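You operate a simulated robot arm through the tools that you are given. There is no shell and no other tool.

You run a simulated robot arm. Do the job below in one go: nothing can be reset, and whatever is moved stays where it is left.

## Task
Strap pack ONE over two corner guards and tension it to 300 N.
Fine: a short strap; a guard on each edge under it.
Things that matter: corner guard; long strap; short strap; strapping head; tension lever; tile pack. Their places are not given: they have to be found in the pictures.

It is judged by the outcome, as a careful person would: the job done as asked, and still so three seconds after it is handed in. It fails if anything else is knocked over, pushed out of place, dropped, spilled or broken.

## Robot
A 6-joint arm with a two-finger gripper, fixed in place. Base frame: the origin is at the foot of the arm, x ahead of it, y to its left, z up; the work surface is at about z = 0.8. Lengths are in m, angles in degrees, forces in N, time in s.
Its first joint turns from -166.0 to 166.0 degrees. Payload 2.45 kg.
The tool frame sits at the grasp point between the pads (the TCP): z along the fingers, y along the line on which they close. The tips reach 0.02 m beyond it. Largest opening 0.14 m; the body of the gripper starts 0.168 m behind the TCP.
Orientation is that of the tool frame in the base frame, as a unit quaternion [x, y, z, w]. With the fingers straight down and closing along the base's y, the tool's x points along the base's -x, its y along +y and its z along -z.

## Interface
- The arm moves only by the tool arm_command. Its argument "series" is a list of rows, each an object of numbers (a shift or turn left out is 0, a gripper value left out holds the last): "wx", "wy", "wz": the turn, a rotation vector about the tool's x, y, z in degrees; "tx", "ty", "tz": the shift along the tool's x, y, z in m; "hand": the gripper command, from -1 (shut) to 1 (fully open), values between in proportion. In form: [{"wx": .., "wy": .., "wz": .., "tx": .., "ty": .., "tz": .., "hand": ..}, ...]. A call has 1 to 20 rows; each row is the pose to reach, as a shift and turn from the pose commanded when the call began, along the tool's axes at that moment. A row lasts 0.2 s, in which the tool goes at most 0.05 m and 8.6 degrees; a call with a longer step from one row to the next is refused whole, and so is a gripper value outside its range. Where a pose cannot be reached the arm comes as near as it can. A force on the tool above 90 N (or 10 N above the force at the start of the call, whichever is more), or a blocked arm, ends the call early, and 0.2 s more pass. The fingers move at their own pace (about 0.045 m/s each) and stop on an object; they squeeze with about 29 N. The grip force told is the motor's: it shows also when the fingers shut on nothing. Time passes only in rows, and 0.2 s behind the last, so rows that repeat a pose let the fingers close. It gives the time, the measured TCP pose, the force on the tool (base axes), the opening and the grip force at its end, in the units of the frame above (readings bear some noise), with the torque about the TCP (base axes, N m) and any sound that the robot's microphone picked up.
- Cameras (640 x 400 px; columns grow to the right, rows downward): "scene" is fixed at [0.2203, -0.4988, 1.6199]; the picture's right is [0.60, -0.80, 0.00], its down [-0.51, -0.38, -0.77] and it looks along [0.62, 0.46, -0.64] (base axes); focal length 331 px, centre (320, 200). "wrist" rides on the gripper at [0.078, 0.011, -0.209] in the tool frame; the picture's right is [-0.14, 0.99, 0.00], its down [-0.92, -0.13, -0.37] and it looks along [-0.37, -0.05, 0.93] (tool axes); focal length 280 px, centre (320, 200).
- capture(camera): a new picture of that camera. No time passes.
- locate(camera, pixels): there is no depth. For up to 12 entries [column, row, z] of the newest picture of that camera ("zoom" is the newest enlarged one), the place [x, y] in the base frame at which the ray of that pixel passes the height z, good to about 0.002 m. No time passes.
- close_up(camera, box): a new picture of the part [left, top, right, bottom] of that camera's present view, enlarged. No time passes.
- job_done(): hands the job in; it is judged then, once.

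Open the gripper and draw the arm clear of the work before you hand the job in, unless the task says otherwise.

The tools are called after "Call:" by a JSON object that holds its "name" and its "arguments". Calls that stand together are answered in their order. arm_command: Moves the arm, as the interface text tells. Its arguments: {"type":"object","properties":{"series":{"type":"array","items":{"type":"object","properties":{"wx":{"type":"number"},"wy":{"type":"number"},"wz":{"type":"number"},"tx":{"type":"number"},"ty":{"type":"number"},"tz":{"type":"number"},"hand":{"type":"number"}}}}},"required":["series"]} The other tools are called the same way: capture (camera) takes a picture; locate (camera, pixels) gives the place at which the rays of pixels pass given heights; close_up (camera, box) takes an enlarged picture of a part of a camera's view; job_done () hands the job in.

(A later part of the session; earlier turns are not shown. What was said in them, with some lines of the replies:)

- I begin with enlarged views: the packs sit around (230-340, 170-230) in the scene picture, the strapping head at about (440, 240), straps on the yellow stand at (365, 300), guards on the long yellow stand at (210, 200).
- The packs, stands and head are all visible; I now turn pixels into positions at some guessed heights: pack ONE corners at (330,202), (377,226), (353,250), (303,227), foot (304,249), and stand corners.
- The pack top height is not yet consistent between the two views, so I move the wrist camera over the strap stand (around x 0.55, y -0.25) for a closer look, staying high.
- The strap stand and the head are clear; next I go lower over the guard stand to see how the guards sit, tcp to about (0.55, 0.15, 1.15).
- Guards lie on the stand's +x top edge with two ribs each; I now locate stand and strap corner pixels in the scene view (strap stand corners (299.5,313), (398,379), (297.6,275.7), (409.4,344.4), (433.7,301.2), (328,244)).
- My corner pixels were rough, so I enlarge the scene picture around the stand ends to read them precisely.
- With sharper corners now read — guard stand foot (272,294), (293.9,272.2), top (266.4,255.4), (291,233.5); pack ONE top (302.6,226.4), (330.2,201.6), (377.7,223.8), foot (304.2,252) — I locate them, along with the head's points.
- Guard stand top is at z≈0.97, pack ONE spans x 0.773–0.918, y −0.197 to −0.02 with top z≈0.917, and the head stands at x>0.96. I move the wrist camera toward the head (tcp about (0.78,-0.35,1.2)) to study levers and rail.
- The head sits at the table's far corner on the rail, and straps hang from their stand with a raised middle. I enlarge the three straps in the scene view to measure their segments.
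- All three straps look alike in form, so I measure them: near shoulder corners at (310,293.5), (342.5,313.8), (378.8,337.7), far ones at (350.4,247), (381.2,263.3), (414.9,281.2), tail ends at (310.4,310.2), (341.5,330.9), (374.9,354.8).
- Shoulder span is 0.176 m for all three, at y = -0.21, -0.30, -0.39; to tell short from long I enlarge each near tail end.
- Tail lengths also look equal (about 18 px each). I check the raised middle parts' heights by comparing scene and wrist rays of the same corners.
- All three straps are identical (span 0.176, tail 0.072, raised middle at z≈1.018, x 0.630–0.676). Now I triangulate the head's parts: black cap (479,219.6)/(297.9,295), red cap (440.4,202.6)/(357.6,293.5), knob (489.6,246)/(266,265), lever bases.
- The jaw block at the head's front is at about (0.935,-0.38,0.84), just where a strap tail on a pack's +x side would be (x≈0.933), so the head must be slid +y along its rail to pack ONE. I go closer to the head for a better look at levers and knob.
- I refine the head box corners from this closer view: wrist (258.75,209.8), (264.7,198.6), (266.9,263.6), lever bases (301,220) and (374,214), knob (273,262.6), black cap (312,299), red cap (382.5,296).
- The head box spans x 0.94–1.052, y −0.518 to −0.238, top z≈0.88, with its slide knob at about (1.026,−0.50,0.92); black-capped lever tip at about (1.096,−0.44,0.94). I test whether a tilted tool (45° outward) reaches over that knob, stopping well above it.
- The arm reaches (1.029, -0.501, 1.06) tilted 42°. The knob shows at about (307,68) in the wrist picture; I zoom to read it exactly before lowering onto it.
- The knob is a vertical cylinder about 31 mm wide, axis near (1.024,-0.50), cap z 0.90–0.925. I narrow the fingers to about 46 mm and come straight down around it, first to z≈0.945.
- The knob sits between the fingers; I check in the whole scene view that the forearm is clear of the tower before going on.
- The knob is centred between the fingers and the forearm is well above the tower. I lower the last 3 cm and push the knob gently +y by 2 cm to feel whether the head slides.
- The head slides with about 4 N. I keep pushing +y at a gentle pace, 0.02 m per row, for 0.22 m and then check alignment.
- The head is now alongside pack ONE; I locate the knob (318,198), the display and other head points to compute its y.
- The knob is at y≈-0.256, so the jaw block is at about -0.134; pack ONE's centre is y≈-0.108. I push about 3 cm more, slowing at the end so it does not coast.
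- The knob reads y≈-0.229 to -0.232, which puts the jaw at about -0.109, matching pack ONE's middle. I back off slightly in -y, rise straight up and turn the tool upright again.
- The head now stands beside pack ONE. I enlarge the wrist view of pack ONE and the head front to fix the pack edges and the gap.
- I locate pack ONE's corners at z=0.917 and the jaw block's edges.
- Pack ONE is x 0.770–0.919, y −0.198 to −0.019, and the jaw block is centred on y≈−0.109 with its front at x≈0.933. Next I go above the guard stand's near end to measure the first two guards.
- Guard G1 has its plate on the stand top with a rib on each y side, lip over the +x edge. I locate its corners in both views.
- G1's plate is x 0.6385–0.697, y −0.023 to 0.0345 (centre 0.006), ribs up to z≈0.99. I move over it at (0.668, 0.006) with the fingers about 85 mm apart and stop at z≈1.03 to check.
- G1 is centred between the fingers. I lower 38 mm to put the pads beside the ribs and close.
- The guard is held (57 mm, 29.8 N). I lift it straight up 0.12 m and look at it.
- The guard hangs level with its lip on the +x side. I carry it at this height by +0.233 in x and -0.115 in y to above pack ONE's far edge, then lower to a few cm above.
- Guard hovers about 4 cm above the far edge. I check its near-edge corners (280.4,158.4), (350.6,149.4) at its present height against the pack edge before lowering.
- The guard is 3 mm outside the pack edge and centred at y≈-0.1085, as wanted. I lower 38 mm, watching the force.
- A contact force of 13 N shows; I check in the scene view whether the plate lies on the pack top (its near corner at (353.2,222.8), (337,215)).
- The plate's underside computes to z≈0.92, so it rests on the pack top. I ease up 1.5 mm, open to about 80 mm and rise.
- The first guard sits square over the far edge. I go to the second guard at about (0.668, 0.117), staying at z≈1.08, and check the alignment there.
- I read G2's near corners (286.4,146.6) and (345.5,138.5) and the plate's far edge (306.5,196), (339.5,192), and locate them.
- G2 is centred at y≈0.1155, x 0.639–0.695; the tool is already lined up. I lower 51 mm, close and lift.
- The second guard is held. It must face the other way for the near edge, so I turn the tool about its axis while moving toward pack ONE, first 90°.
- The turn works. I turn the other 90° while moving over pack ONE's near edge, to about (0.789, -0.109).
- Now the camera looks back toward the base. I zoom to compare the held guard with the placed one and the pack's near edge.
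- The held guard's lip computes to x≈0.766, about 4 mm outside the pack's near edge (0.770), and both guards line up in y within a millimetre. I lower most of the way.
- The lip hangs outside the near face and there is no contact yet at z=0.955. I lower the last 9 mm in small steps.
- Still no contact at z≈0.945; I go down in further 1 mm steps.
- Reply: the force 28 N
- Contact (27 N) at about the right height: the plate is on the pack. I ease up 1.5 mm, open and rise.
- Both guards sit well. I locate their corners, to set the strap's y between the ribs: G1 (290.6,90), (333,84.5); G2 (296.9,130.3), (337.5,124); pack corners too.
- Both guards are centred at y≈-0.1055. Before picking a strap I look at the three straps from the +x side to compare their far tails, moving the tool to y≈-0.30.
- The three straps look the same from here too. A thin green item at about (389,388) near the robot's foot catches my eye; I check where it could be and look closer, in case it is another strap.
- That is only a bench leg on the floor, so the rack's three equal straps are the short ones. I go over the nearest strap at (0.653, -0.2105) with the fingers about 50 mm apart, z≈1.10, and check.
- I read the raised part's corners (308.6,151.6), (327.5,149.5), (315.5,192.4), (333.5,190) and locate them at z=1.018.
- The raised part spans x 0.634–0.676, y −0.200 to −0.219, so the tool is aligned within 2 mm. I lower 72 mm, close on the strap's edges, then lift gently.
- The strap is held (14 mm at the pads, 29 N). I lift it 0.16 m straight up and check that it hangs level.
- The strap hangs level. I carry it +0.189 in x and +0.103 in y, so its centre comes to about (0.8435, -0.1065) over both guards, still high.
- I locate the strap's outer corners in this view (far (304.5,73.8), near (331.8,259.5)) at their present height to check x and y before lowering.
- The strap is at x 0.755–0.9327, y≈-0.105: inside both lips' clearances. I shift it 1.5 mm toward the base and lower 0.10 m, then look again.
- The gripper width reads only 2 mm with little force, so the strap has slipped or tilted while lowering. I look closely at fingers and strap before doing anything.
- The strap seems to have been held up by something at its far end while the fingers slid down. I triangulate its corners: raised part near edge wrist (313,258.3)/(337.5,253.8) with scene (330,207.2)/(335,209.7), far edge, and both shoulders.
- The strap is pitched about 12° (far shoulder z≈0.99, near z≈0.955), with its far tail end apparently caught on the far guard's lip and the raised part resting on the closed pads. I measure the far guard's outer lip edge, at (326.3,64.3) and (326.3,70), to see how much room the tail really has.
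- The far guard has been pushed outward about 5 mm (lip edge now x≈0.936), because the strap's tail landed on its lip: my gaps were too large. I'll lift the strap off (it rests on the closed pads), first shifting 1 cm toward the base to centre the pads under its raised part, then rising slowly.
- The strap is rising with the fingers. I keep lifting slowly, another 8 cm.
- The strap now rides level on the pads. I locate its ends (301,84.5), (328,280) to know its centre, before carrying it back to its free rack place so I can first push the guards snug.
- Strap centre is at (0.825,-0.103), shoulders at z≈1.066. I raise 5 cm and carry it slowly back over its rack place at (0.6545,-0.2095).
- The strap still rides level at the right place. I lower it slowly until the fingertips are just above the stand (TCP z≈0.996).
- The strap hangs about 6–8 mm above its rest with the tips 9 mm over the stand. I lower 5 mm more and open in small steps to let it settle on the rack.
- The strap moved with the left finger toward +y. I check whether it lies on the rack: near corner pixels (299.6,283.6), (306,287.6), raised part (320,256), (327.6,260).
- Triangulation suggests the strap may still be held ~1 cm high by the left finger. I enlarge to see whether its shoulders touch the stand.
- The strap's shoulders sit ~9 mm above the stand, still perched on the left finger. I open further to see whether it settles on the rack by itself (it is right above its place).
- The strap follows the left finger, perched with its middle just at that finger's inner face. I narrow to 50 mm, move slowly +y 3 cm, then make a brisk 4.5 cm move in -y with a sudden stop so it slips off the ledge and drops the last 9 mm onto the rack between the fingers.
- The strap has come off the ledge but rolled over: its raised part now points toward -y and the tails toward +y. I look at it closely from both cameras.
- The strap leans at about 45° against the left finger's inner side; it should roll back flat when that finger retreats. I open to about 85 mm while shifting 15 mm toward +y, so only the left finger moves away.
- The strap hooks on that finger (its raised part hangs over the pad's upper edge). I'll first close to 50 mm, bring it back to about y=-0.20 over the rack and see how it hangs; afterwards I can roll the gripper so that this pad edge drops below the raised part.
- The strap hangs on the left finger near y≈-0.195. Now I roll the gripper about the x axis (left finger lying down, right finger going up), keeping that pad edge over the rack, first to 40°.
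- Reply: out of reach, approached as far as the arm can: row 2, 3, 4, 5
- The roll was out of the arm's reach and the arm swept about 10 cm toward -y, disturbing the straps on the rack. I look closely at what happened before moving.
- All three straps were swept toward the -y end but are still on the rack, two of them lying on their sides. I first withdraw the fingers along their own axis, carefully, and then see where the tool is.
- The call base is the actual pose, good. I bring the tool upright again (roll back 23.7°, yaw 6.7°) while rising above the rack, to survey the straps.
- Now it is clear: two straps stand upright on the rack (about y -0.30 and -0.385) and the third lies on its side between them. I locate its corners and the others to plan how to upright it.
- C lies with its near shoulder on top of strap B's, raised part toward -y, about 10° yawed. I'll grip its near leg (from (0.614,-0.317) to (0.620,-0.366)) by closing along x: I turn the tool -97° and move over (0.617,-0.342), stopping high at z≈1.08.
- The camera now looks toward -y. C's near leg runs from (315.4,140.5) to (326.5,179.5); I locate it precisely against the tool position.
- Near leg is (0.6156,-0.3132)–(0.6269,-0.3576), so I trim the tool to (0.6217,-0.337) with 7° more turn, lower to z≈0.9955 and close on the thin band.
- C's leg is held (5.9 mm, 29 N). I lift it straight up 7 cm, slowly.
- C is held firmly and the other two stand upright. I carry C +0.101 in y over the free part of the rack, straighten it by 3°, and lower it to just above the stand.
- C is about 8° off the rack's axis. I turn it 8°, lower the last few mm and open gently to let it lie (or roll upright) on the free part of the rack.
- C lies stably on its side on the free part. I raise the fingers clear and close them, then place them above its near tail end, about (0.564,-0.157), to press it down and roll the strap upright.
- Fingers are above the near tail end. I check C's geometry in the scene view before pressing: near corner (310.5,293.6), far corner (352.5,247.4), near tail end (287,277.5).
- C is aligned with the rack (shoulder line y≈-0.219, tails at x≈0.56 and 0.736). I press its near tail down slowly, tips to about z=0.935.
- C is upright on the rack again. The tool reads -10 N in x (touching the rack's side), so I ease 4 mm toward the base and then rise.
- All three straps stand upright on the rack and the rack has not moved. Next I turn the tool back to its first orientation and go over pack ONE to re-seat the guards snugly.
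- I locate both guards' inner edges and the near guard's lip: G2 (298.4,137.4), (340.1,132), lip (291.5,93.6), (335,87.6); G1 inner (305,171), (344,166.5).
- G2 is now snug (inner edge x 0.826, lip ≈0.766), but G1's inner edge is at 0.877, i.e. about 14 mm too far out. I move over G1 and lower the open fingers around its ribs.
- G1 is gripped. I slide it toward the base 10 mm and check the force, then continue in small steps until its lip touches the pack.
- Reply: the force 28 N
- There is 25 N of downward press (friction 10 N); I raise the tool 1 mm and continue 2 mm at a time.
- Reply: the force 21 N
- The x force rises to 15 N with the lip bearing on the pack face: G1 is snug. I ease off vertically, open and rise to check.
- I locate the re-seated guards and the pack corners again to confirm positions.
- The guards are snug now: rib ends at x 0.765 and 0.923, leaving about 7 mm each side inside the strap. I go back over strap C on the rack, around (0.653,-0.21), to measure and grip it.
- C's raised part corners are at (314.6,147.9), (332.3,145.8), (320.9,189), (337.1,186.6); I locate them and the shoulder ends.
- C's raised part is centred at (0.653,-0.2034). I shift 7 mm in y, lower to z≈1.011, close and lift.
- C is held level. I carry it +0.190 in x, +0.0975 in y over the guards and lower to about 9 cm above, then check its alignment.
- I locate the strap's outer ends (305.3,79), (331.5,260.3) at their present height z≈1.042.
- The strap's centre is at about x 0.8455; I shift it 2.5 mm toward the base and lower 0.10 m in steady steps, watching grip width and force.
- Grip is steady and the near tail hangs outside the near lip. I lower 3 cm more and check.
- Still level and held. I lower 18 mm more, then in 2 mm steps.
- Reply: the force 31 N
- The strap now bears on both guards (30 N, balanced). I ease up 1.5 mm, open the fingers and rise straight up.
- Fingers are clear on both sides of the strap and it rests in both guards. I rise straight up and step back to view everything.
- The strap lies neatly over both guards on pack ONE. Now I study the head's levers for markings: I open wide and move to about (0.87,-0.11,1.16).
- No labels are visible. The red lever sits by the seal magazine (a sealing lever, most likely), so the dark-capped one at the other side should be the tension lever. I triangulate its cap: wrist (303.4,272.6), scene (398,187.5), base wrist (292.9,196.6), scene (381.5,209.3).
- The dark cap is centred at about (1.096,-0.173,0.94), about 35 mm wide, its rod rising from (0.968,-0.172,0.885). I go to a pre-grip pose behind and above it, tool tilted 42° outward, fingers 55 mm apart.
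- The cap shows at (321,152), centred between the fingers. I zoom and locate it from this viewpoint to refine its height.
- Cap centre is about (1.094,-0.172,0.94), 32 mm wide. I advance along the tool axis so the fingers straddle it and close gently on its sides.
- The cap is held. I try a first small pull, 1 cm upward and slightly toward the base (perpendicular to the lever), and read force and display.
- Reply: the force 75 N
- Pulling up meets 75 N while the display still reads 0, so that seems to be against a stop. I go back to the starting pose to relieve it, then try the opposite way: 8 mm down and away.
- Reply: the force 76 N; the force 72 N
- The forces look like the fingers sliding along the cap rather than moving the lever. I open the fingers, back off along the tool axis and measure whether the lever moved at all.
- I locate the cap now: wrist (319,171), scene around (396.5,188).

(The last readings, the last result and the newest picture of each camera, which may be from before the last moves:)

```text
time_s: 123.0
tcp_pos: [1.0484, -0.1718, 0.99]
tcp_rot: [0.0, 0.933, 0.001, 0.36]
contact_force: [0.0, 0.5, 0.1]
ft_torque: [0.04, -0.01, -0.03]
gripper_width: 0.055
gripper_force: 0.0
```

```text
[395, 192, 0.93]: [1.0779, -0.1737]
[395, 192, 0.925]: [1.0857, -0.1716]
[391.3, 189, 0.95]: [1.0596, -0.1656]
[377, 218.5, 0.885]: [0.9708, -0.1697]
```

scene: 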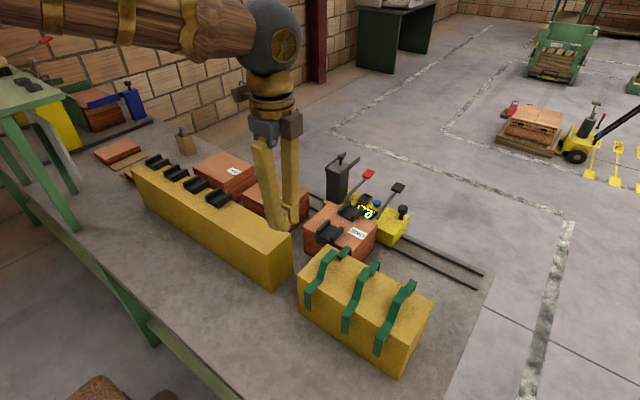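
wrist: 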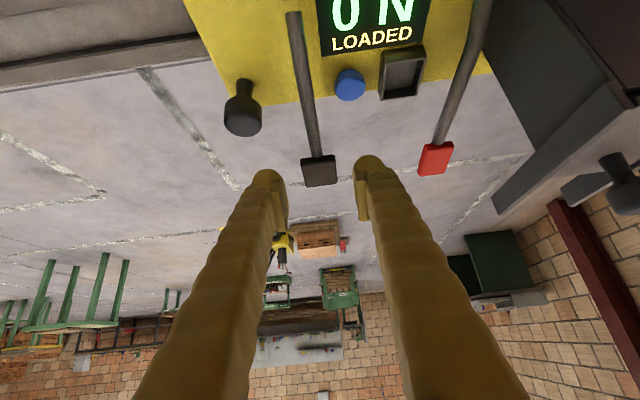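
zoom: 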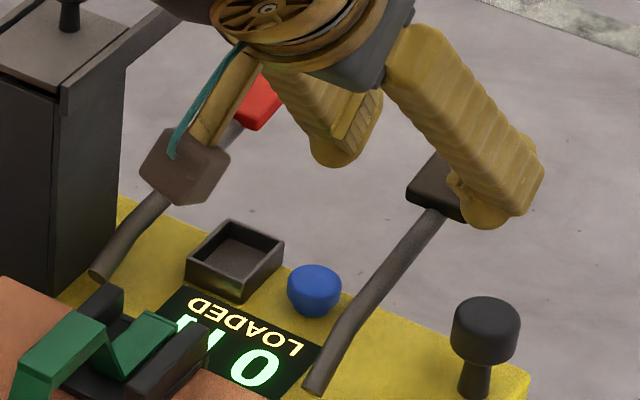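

The lever did not stay moved; the readings fit a lever that is stopped upward but gives way downward with only ~15 N and springs back. So it is pressed down by its flat paddle. I close the fingers and set the tips about 1.5 cm above the paddle.

Call:
{"name": "arm_command", "arguments": {"series": [{"hand": -1, "wy": 3, "tx": -0.004, "tz": 0.0}, {"hand": -1, "wy": 6, "tx": -0.008, "tz": 0.01}, {"hand": -1, "wy": 8, "tx": -0.0157, "tz": 0.0297}, {"hand": -1, "wy": 8, "tx": -0.0157, "tz": 0.0297}]}}

Call:
{"name": "capture", "arguments": {"camera": "wrist"}}

Call:
{"name": "close_up", "arguments": {"camera": "scene", "box": [330, 160, 426, 220]}}

```text
time_s: 124.0
tcp_pos: [1.082, -0.1726, 0.9775]
tcp_rot: [0.0, 0.956, 0.0, 0.294]
contact_force: [0.7, 0.1, -1.1]
ft_torque: [0.02, -0.02, -0.01]
gripper_width: 0.0
gripper_force: 25.8
```

```text
taken
```

wrist: 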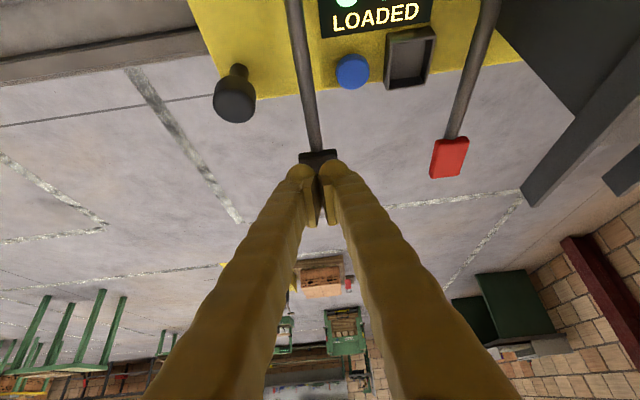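

```text
6.67 times, centred on (378, 190) of scene
```

zoom: 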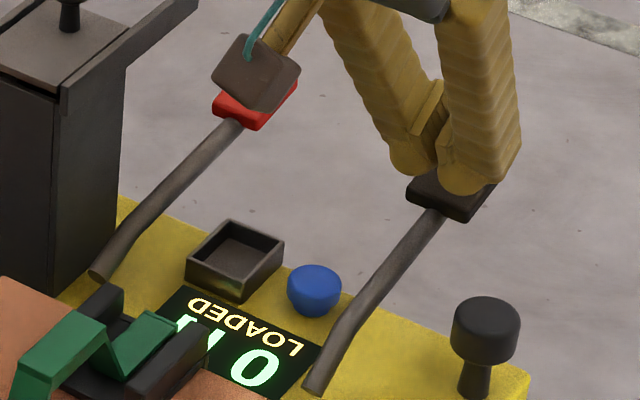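

Tips are just over the paddle. I press down 2 cm, then 3 cm, in slow steps, watching the force and the display.

Call:
{"name": "arm_command", "arguments": {"series": [{"tx": 0.004, "tz": 0.0094}, {"tx": 0.0079, "tz": 0.0188}, {"tx": 0.01, "tz": 0.0235}, {"tx": 0.0119, "tz": 0.0282}]}}

Call:
{"name": "close_up", "arguments": {"camera": "scene", "box": [330, 170, 426, 230]}}

Call:
{"name": "capture", "arguments": {"camera": "wrist"}}

```text
time_s: 125.0
tcp_pos: [1.0874, -0.171, 0.946]
tcp_rot: [0.0, 0.956, 0.0, 0.295]
contact_force: [0.7, 0.1, 3.8]
ft_torque: [-0.05, -0.05, -0.01]
gripper_width: 0.0062
gripper_force: 29.0
```

```text
6.67 times, centred on (378, 200) of scene
```

zoom: 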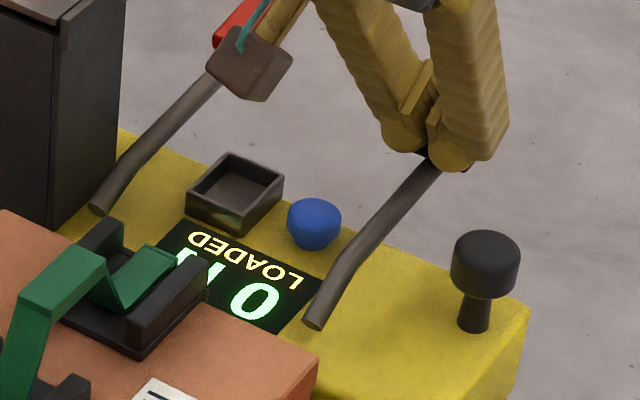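

```text
taken
```

wrist: 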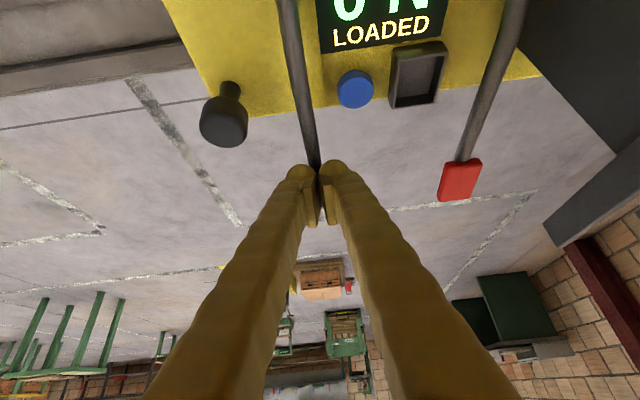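

The paddle goes down with only ~4 N. I press further in steps: 3 cm more.

Call:
{"name": "arm_command", "arguments": {"series": [{"tx": 0.0045, "tz": 0.0094}, {"tx": 0.009, "tz": 0.0188}, {"tx": 0.0136, "tz": 0.027}]}}

Call:
{"name": "close_up", "arguments": {"camera": "scene", "box": [330, 170, 426, 230]}}

Call:
{"name": "capture", "arguments": {"camera": "wrist"}}

```text
time_s: 125.8
tcp_pos: [1.0918, -0.17, 0.9164]
tcp_rot: [0.0, 0.956, 0.0, 0.293]
contact_force: [-14.0, 0.7, 6.2]
ft_torque: [0.01, 0.4, -0.02]
gripper_width: 0.0057
gripper_force: 29.6
```

```text
6.67 times, centred on (378, 200) of scene
```

zoom: 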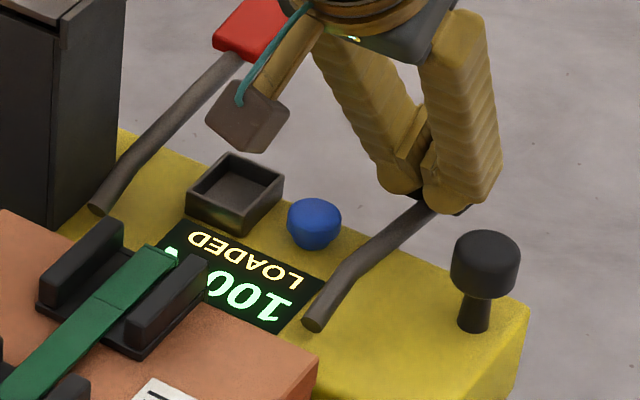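

```text
taken
```

wrist: 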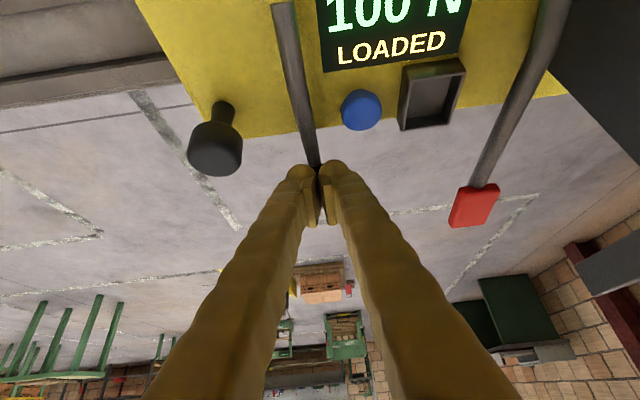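

The display now reads 100 N and the strap has pulled flat over the guards. I go 5 mm further to learn whether the tension follows the lever or steps per stroke.

Call:
{"name": "arm_command", "arguments": {"series": [{"tx": 0.0017, "tz": 0.002}, {"tx": 0.0035, "tz": 0.0041}]}}

Call:
{"name": "close_up", "arguments": {"camera": "scene", "box": [330, 170, 426, 230]}}

Call:
{"name": "close_up", "arguments": {"camera": "wrist", "box": [280, 0, 472, 120]}}

```text
time_s: 126.4
tcp_pos: [1.0914, -0.1701, 0.9145]
tcp_rot: [-0.001, 0.955, 0.0, 0.296]
contact_force: [-14.4, 12.0, 30.1]
ft_torque: [0.27, 0.33, 0.01]
gripper_width: 0.0062
gripper_force: 28.9
```

```text
6.67 times, centred on (378, 200) of scene
```

zoom: 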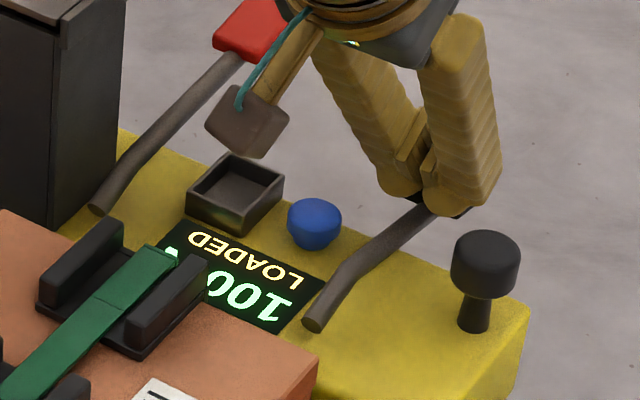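

```text
3.33 times, centred on (376, 60) of wrist
```

zoom: 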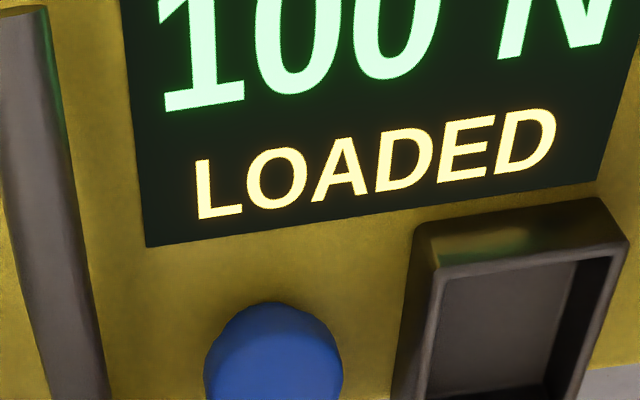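

Still 100 N with the lever on its lower stop (30 N): it steps 100 N per full stroke. I let the lever come up again and check that the tension holds.

Call:
{"name": "arm_command", "arguments": {"series": [{"tx": -0.01, "tz": -0.018}, {"tx": -0.02, "tz": -0.036}, {"tx": -0.0324, "tz": -0.0566}, {"tx": -0.0324, "tz": -0.0566}]}}

Call:
{"name": "capture", "arguments": {"camera": "wrist"}}

Call:
{"name": "close_up", "arguments": {"camera": "scene", "box": [320, 160, 416, 230]}}

```text
time_s: 127.4
tcp_pos: [1.0878, -0.1714, 0.976]
tcp_rot: [0.0, 0.956, -0.001, 0.293]
contact_force: [-0.3, 0.2, -0.5]
ft_torque: [0.06, -0.01, 0.05]
gripper_width: 0.0
gripper_force: 29.2
```

```text
taken
```

wrist: 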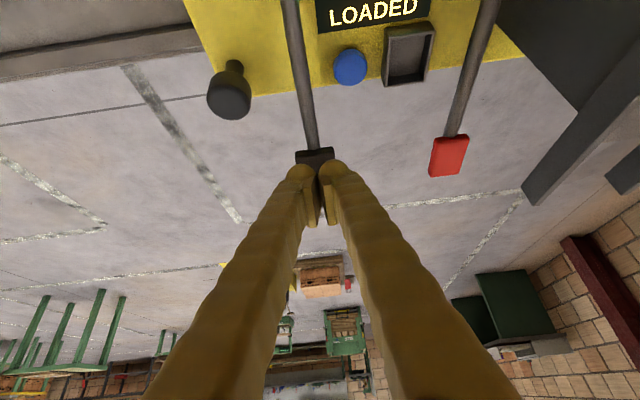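

```text
5.71 times, centred on (368, 195) of scene
```

zoom: 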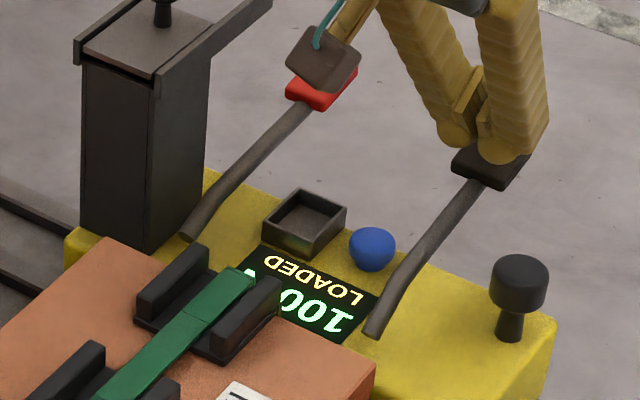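

The lever has sprung back and the display holds 100 N. I make the second stroke the same way, down to the stop region (TCP z≈0.916).

Call:
{"name": "arm_command", "arguments": {"series": [{"tx": 0.0075, "tz": 0.0129}, {"tx": 0.0151, "tz": 0.0258}, {"tx": 0.0226, "tz": 0.0386}, {"tx": 0.0302, "tz": 0.0515}]}}

Call:
{"name": "close_up", "arguments": {"camera": "wrist", "box": [280, 0, 472, 120]}}

Call:
{"name": "close_up", "arguments": {"camera": "scene", "box": [320, 160, 416, 230]}}

```text
time_s: 128.4
tcp_pos: [1.0877, -0.1721, 0.9177]
tcp_rot: [0.001, 0.956, 0.0, 0.294]
contact_force: [-2.1, -2.8, 5.4]
ft_torque: [-0.05, 0.02, -0.05]
gripper_width: 0.0059
gripper_force: 29.4
```

```text
3.33 times, centred on (376, 60) of wrist
```

zoom: 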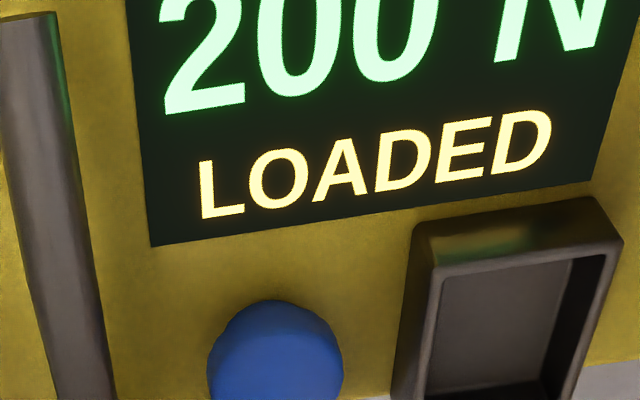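

```text
5.71 times, centred on (368, 195) of scene
```

zoom: 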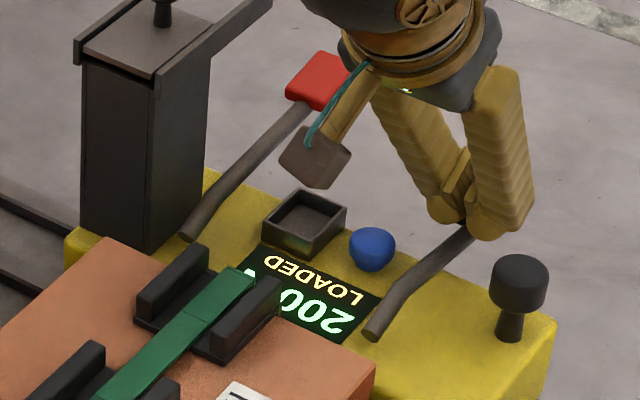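

The display reads 200 N. I let the lever rise fully again before the third stroke.

Call:
{"name": "arm_command", "arguments": {"series": [{"tx": -0.01, "tz": -0.0172}, {"tx": -0.02, "tz": -0.0343}, {"tx": -0.0302, "tz": -0.0515}, {"tx": -0.0302, "tz": -0.0515}]}}

Call:
{"name": "close_up", "arguments": {"camera": "scene", "box": [320, 160, 416, 230]}}

```text
time_s: 129.4
tcp_pos: [1.0863, -0.1724, 0.9759]
tcp_rot: [0.0, 0.956, 0.0, 0.293]
contact_force: [-0.3, -0.2, 0.4]
ft_torque: [0.01, 0.01, 0.0]
gripper_width: 0.0
gripper_force: 29.2
```

```text
5.71 times, centred on (368, 195) of scene
```

zoom: 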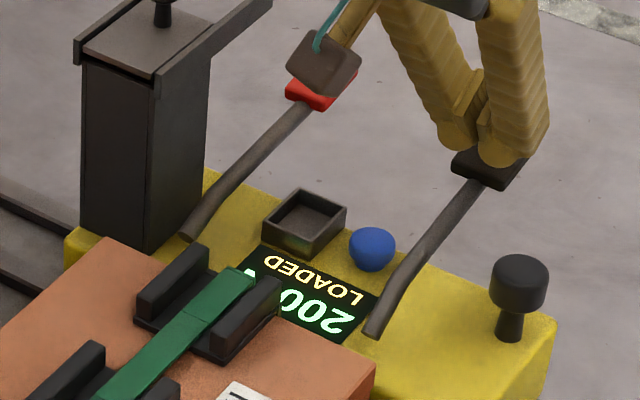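

The lever is up again and 200 N holds. Now the third and last stroke, exactly as before.

Call:
{"name": "arm_command", "arguments": {"series": [{"tx": 0.0075, "tz": 0.0129}, {"tx": 0.0151, "tz": 0.0258}, {"tx": 0.0226, "tz": 0.0386}, {"tx": 0.0302, "tz": 0.0515}]}}

Call:
{"name": "close_up", "arguments": {"camera": "wrist", "box": [280, 0, 472, 120]}}

Call:
{"name": "close_up", "arguments": {"camera": "scene", "box": [320, 160, 416, 230]}}

```text
time_s: 130.4
tcp_pos: [1.088, -0.1719, 0.9171]
tcp_rot: [0.0, 0.956, 0.0, 0.294]
contact_force: [-1.5, -3.2, 4.8]
ft_torque: [-0.07, 0.01, -0.02]
gripper_width: 0.006
gripper_force: 29.9
```

```text
3.33 times, centred on (376, 60) of wrist
```

zoom: 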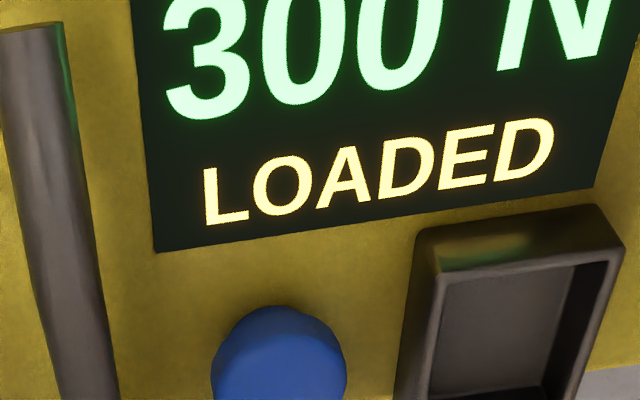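

```text
5.71 times, centred on (368, 195) of scene
```

zoom: 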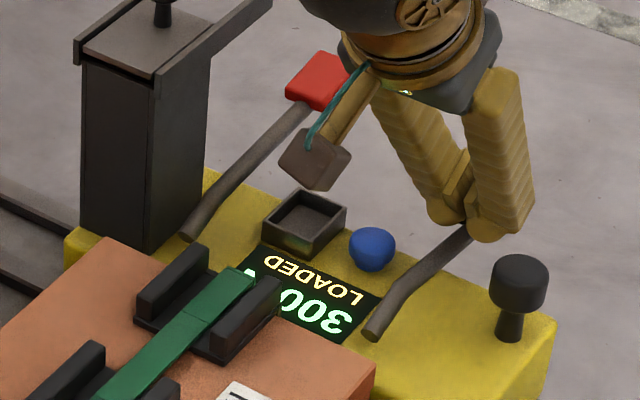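

The display reads 300 N. I let the lever rise, then back the arm away upward and toward the base, bringing the tool upright.

Call:
{"name": "arm_command", "arguments": {"series": [{"tx": -0.01, "tz": -0.0172}, {"tx": -0.02, "tz": -0.0343}, {"tx": -0.0302, "tz": -0.0515}, {"tx": -0.045, "tz": -0.085}, {"tx": -0.055, "tz": -0.125, "wy": 5}, {"tx": -0.055, "tz": -0.165, "wy": 11}, {"tx": -0.055, "tz": -0.205, "wy": 17}, {"tx": -0.055, "tz": -0.245, "wy": 23}, {"tx": -0.05, "tz": -0.285, "wy": 29}, {"tx": -0.045, "tz": -0.32, "wy": 34}]}}

Call:
{"name": "capture", "arguments": {"camera": "wrist"}}

Call:
{"name": "capture", "arguments": {"camera": "scene"}}

Call:
{"name": "close_up", "arguments": {"camera": "scene", "box": [300, 170, 428, 250]}}

```text
time_s: 132.6
tcp_pos: [0.946, -0.172, 1.2046]
tcp_rot: [0.0, 1.0, 0.0, 0.0]
contact_force: [0.9, 0.0, 0.7]
ft_torque: [0.02, -0.03, 0.01]
gripper_width: 0.0
gripper_force: 29.9
```

```text
taken
```

wrist: 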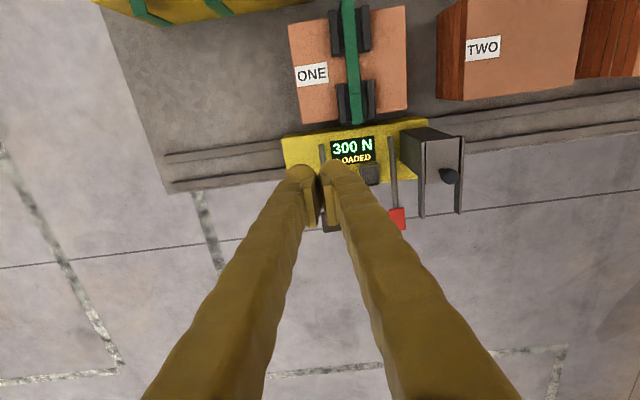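

```text
taken
```

scene: 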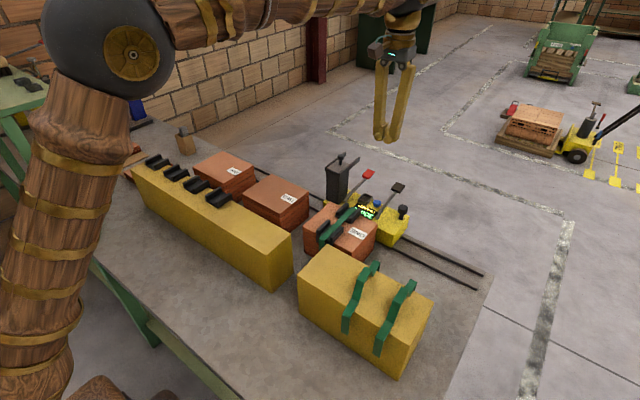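

```text
5.00 times, centred on (364, 210) of scene
```

zoom: 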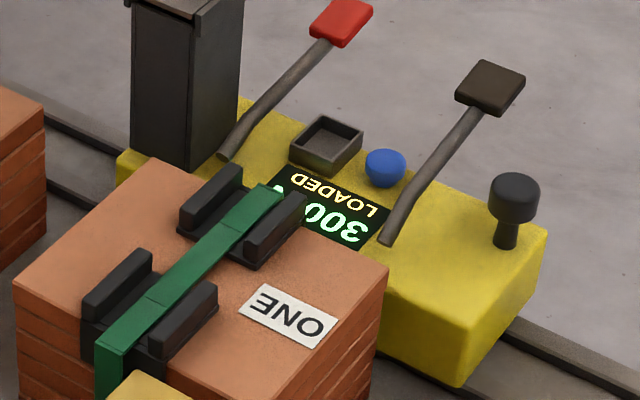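

300 N holds with the arm away and the strap taut over both guards. I check the two remaining straps on the rack against their starting places.

Call:
{"name": "close_up", "arguments": {"camera": "scene", "box": [330, 260, 426, 320]}}

Call:
{"name": "close_up", "arguments": {"camera": "scene", "box": [320, 300, 416, 360]}}

Call:
{"name": "close_up", "arguments": {"camera": "scene", "box": [320, 240, 416, 300]}}

```text
6.67 times, centred on (378, 290) of scene
```

zoom: 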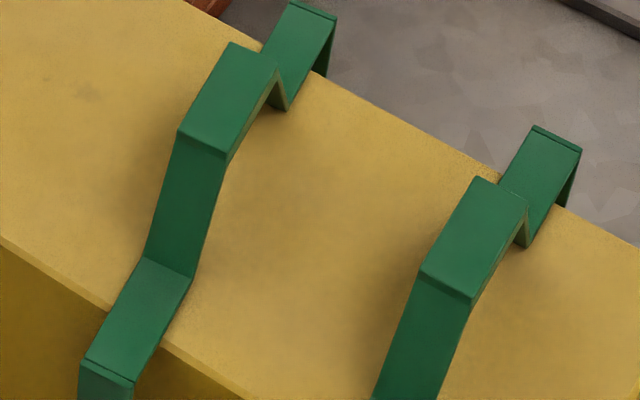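

```text
6.67 times, centred on (368, 330) of scene
```

zoom: 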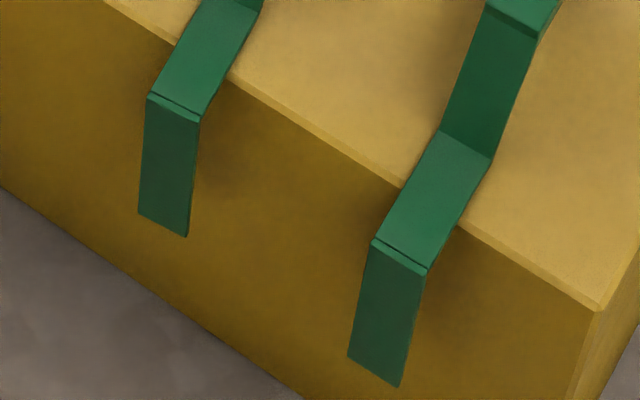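

```text
6.67 times, centred on (368, 270) of scene
```

zoom: 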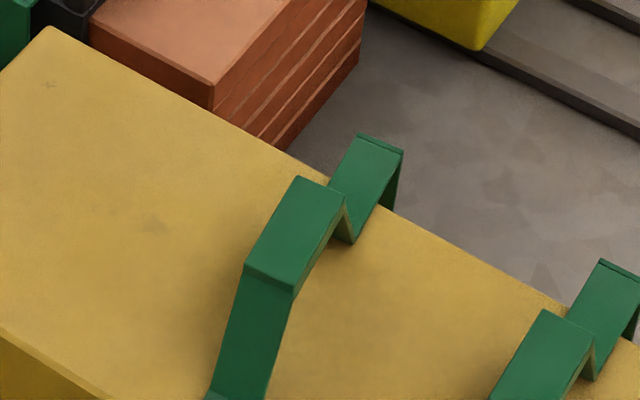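

Strap B on the rack is turned by about 6° (near end ~8 mm toward -y, far end ~10 mm toward +y); strap A is within 3 mm. I'll straighten B by simply gripping its raised part and releasing it; first I locate it.

Call:
{"name": "locate", "arguments": {"camera": "scene", "pixels": [[364.5, 266.3, 1.018], [371.7, 270.2, 1.018], [356.7, 279.5, 1.018], [363.75, 283.7, 1.018], [345.9, 315.6, 0.972], [377, 261.5, 0.972], [380, 338.2, 0.972], [413.6, 280.9, 0.972]]}}

Call:
{"name": "arm_command", "arguments": {"series": [{"tx": 0.03, "ty": -0.012, "tz": 0.0, "hand": -0.21}, {"tx": 0.07, "ty": -0.03, "tz": 0.0, "hand": -0.21}, {"tx": 0.11, "ty": -0.048, "tz": 0.0, "hand": -0.21}, {"tx": 0.15, "ty": -0.066, "tz": 0.01, "hand": -0.21}, {"tx": 0.19, "ty": -0.084, "tz": 0.02, "hand": -0.21}, {"tx": 0.23, "ty": -0.102, "tz": 0.035, "hand": -0.21}, {"tx": 0.265, "ty": -0.118, "tz": 0.055, "hand": -0.21}, {"tx": 0.291, "ty": -0.128, "tz": 0.08, "hand": -0.21}, {"tx": 0.291, "ty": -0.128, "tz": 0.1, "hand": -0.21}]}}

Call:
{"name": "capture", "arguments": {"camera": "wrist"}}

Call:
{"name": "close_up", "arguments": {"camera": "wrist", "box": [230, 90, 422, 210]}}

```text
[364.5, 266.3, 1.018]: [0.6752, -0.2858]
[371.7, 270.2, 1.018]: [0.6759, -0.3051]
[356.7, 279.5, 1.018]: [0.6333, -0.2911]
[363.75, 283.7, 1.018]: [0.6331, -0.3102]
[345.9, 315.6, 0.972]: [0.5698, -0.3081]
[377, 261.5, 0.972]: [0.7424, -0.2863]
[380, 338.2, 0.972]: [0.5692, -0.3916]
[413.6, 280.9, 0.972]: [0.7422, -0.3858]
```

```text
time_s: 134.6
tcp_pos: [0.656, -0.3, 1.1043]
tcp_rot: [0.0, 1.0, -0.001, 0.002]
contact_force: [1.4, 0.7, 0.0]
ft_torque: [-0.01, 0.0, 0.02]
gripper_width: 0.0552
gripper_force: 0.1
```

```text
taken
```

wrist: 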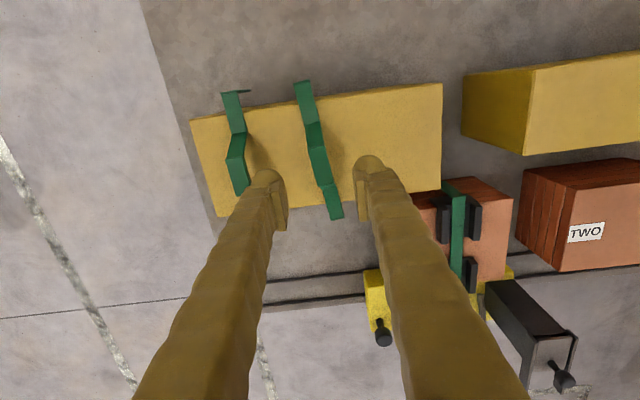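

```text
3.33 times, centred on (326, 150) of wrist
```

zoom: 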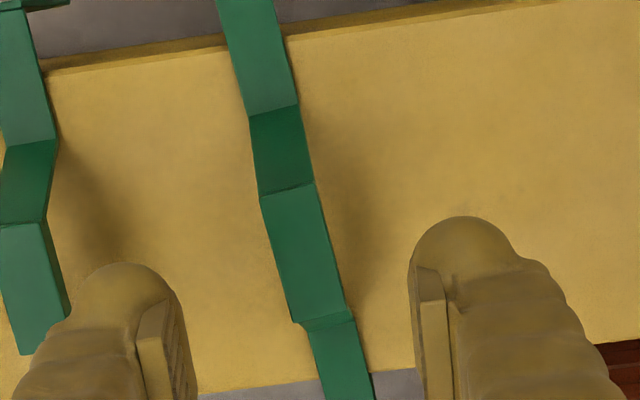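

B's raised part is centred at (0.654,-0.298), right between the fingers. I lower to z≈1.0125, close lightly to square it up, open again and rise.

Call:
{"name": "arm_command", "arguments": {"series": [{"tz": 0.03}, {"tz": 0.06}, {"tz": 0.08}, {"tz": 0.0915}, {"tz": 0.0915, "hand": -0.6}, {"tz": 0.0915, "hand": -0.75}, {"tz": 0.0915, "hand": -0.79}, {"tz": 0.0915, "hand": -0.79}]}}

Call:
{"name": "capture", "arguments": {"camera": "wrist"}}

Call:
{"name": "close_up", "arguments": {"camera": "scene", "box": [320, 230, 432, 330]}}

```text
time_s: 136.4
tcp_pos: [0.6551, -0.2986, 1.0149]
tcp_rot: [-0.001, 1.0, -0.001, 0.002]
contact_force: [0.1, -0.7, 0.9]
ft_torque: [-0.01, 0.0, -0.02]
gripper_width: 0.0159
gripper_force: 3.1
```

```text
taken
```

wrist: 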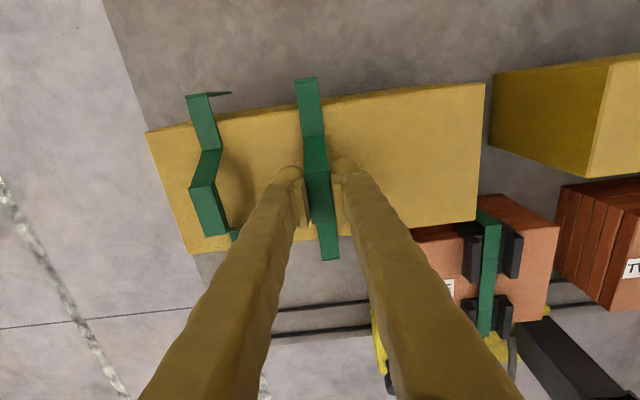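

```text
4.00 times, centred on (376, 280) of scene
```

zoom: 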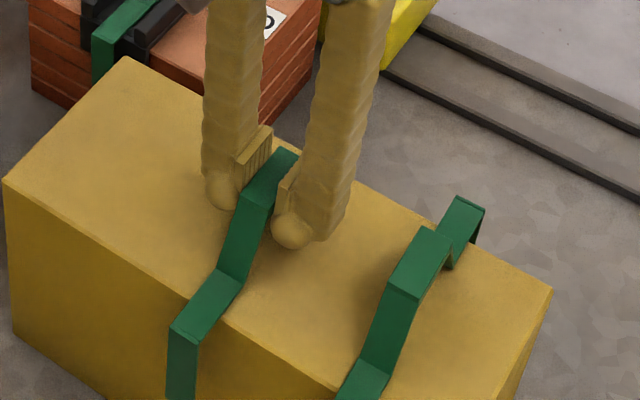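

B is squared up with the rack. I open gently to both sides and rise straight up.

Call:
{"name": "arm_command", "arguments": {"series": [{"hand": -0.7}, {"hand": -0.55}, {"hand": -0.4}, {"hand": -0.25}, {"hand": -0.25}, {"tz": -0.03, "hand": -0.25}, {"tz": -0.07, "hand": -0.25}, {"tz": -0.11, "hand": -0.25}, {"tz": -0.15, "hand": -0.25}, {"tz": -0.19, "hand": 0.0}]}}

Call:
{"name": "capture", "arguments": {"camera": "wrist"}}

Call:
{"name": "capture", "arguments": {"camera": "scene"}}

Call:
{"name": "close_up", "arguments": {"camera": "scene", "box": [320, 240, 432, 350]}}

```text
time_s: 138.6
tcp_pos: [0.6567, -0.3005, 1.2041]
tcp_rot: [0.001, 1.0, 0.0, 0.001]
contact_force: [-0.3, -0.4, 0.2]
ft_torque: [-0.01, -0.01, 0.0]
gripper_width: 0.0703
gripper_force: 0.1
```

```text
taken
```

wrist: 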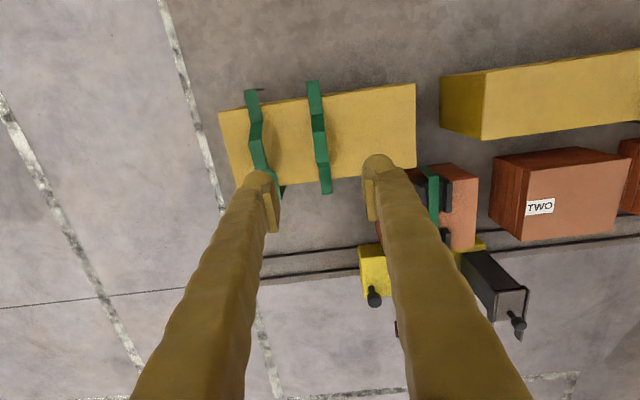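

```text
taken
```

scene: 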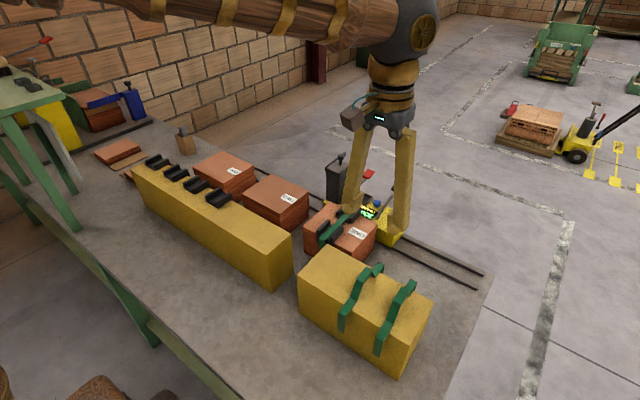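

```text
3.64 times, centred on (376, 295) of scene
```

zoom: 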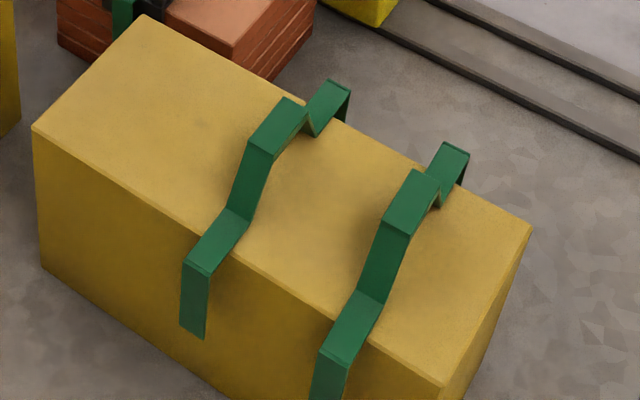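

Both remaining straps stand straight on the rack. I draw the arm up and back clear of the work with the gripper open, then check the display once more.

Call:
{"name": "arm_command", "arguments": {"series": [{"tx": 0.01, "ty": 0.02, "tz": -0.03, "hand": 0.5}, {"tx": 0.025, "ty": 0.055, "tz": -0.055, "hand": 1}, {"tx": 0.04, "ty": 0.095, "tz": -0.075, "hand": 1}, {"tx": 0.055, "ty": 0.135, "tz": -0.095, "hand": 1}, {"tx": 0.07, "ty": 0.175, "tz": -0.115, "hand": 1}, {"tx": 0.085, "ty": 0.215, "tz": -0.13, "hand": 1}, {"tx": 0.1, "ty": 0.255, "tz": -0.14, "hand": 1}, {"tx": 0.107, "ty": 0.295, "tz": -0.146, "hand": 1}, {"tx": 0.107, "ty": 0.3, "tz": -0.146, "hand": 1}]}}

Call:
{"name": "capture", "arguments": {"camera": "scene"}}

Call:
{"name": "close_up", "arguments": {"camera": "scene", "box": [300, 170, 428, 250]}}

Call:
{"name": "capture", "arguments": {"camera": "wrist"}}

```text
time_s: 140.6
tcp_pos: [0.5474, -0.0007, 1.3508]
tcp_rot: [-0.001, 1.0, 0.0, 0.001]
contact_force: [-0.1, 0.3, 0.6]
ft_torque: [-0.02, 0.0, 0.02]
gripper_width: 0.1399
gripper_force: 0.0
```

```text
taken
```

scene: 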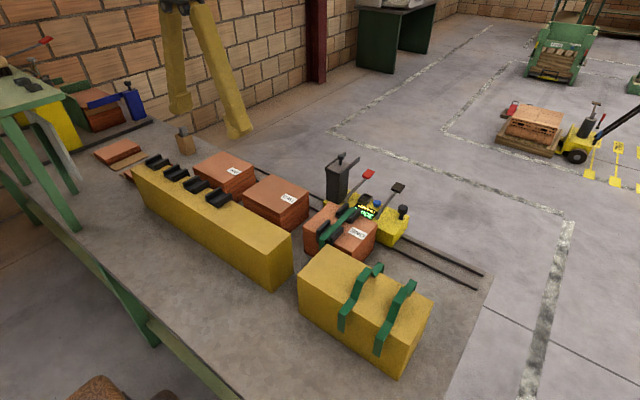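

```text
5.00 times, centred on (364, 210) of scene
```

zoom: 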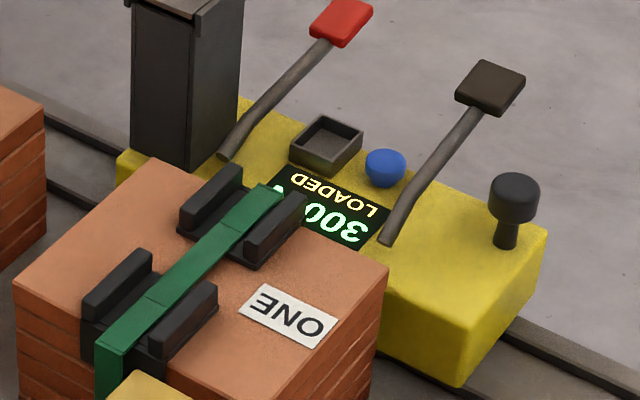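

```text
taken
```

wrist: 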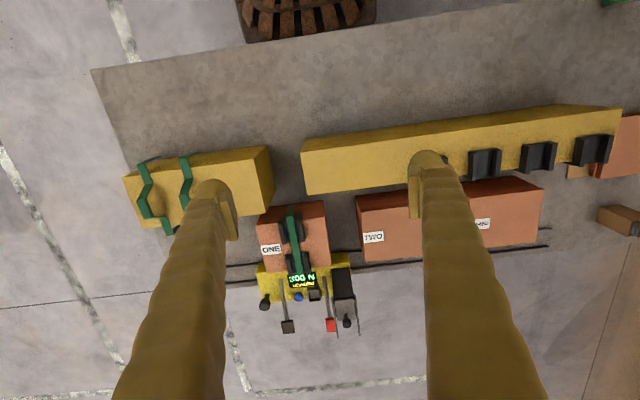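

The display has held 300 N for 10 s. The strap is taut over a guard on each edge of pack ONE, the other packs, guards and straps are in place, and the arm is clear with the gripper open. I hand the job in.

Call:
{"name": "job_done", "arguments": {}}

```text
The job is handed in.
```

Pack ONE is strapped over two corner guards, one on each edge under the strap. The strap is tensioned to 300 N, and the display held that reading for the last 10 s before I handed in.

- **Strap choice:** the rack held three straps that measured the same, and I found no others. I took them to be the short ones and used one.
- **Mishap on the rack:** on the first try the strap's tail caught on the far guard's lip and the strap slipped in the gripper. While I was trying to set it back down, an arm move that could not be reached swept across the rack, and the strap I was holding ended up on its side. Nothing left the rack. I stood it up and used it for the job, and straightened the second strap. The third sits within about 3 mm of where it started.
- **Guards:** I pushed the far guard snug against the pack before the second try, which went on cleanly.
- **Lever:** neither lever was labelled. I used the dark-capped one, which added 100 N per full stroke, so it took three strokes.
- **Not sealed:** the task asked only for tension, so I left the red lever and the blue button alone.

The strapping head was slid along its rail to pack ONE and is still there. The two unused straps are standing on the rack, and the arm is clear with the gripper open.
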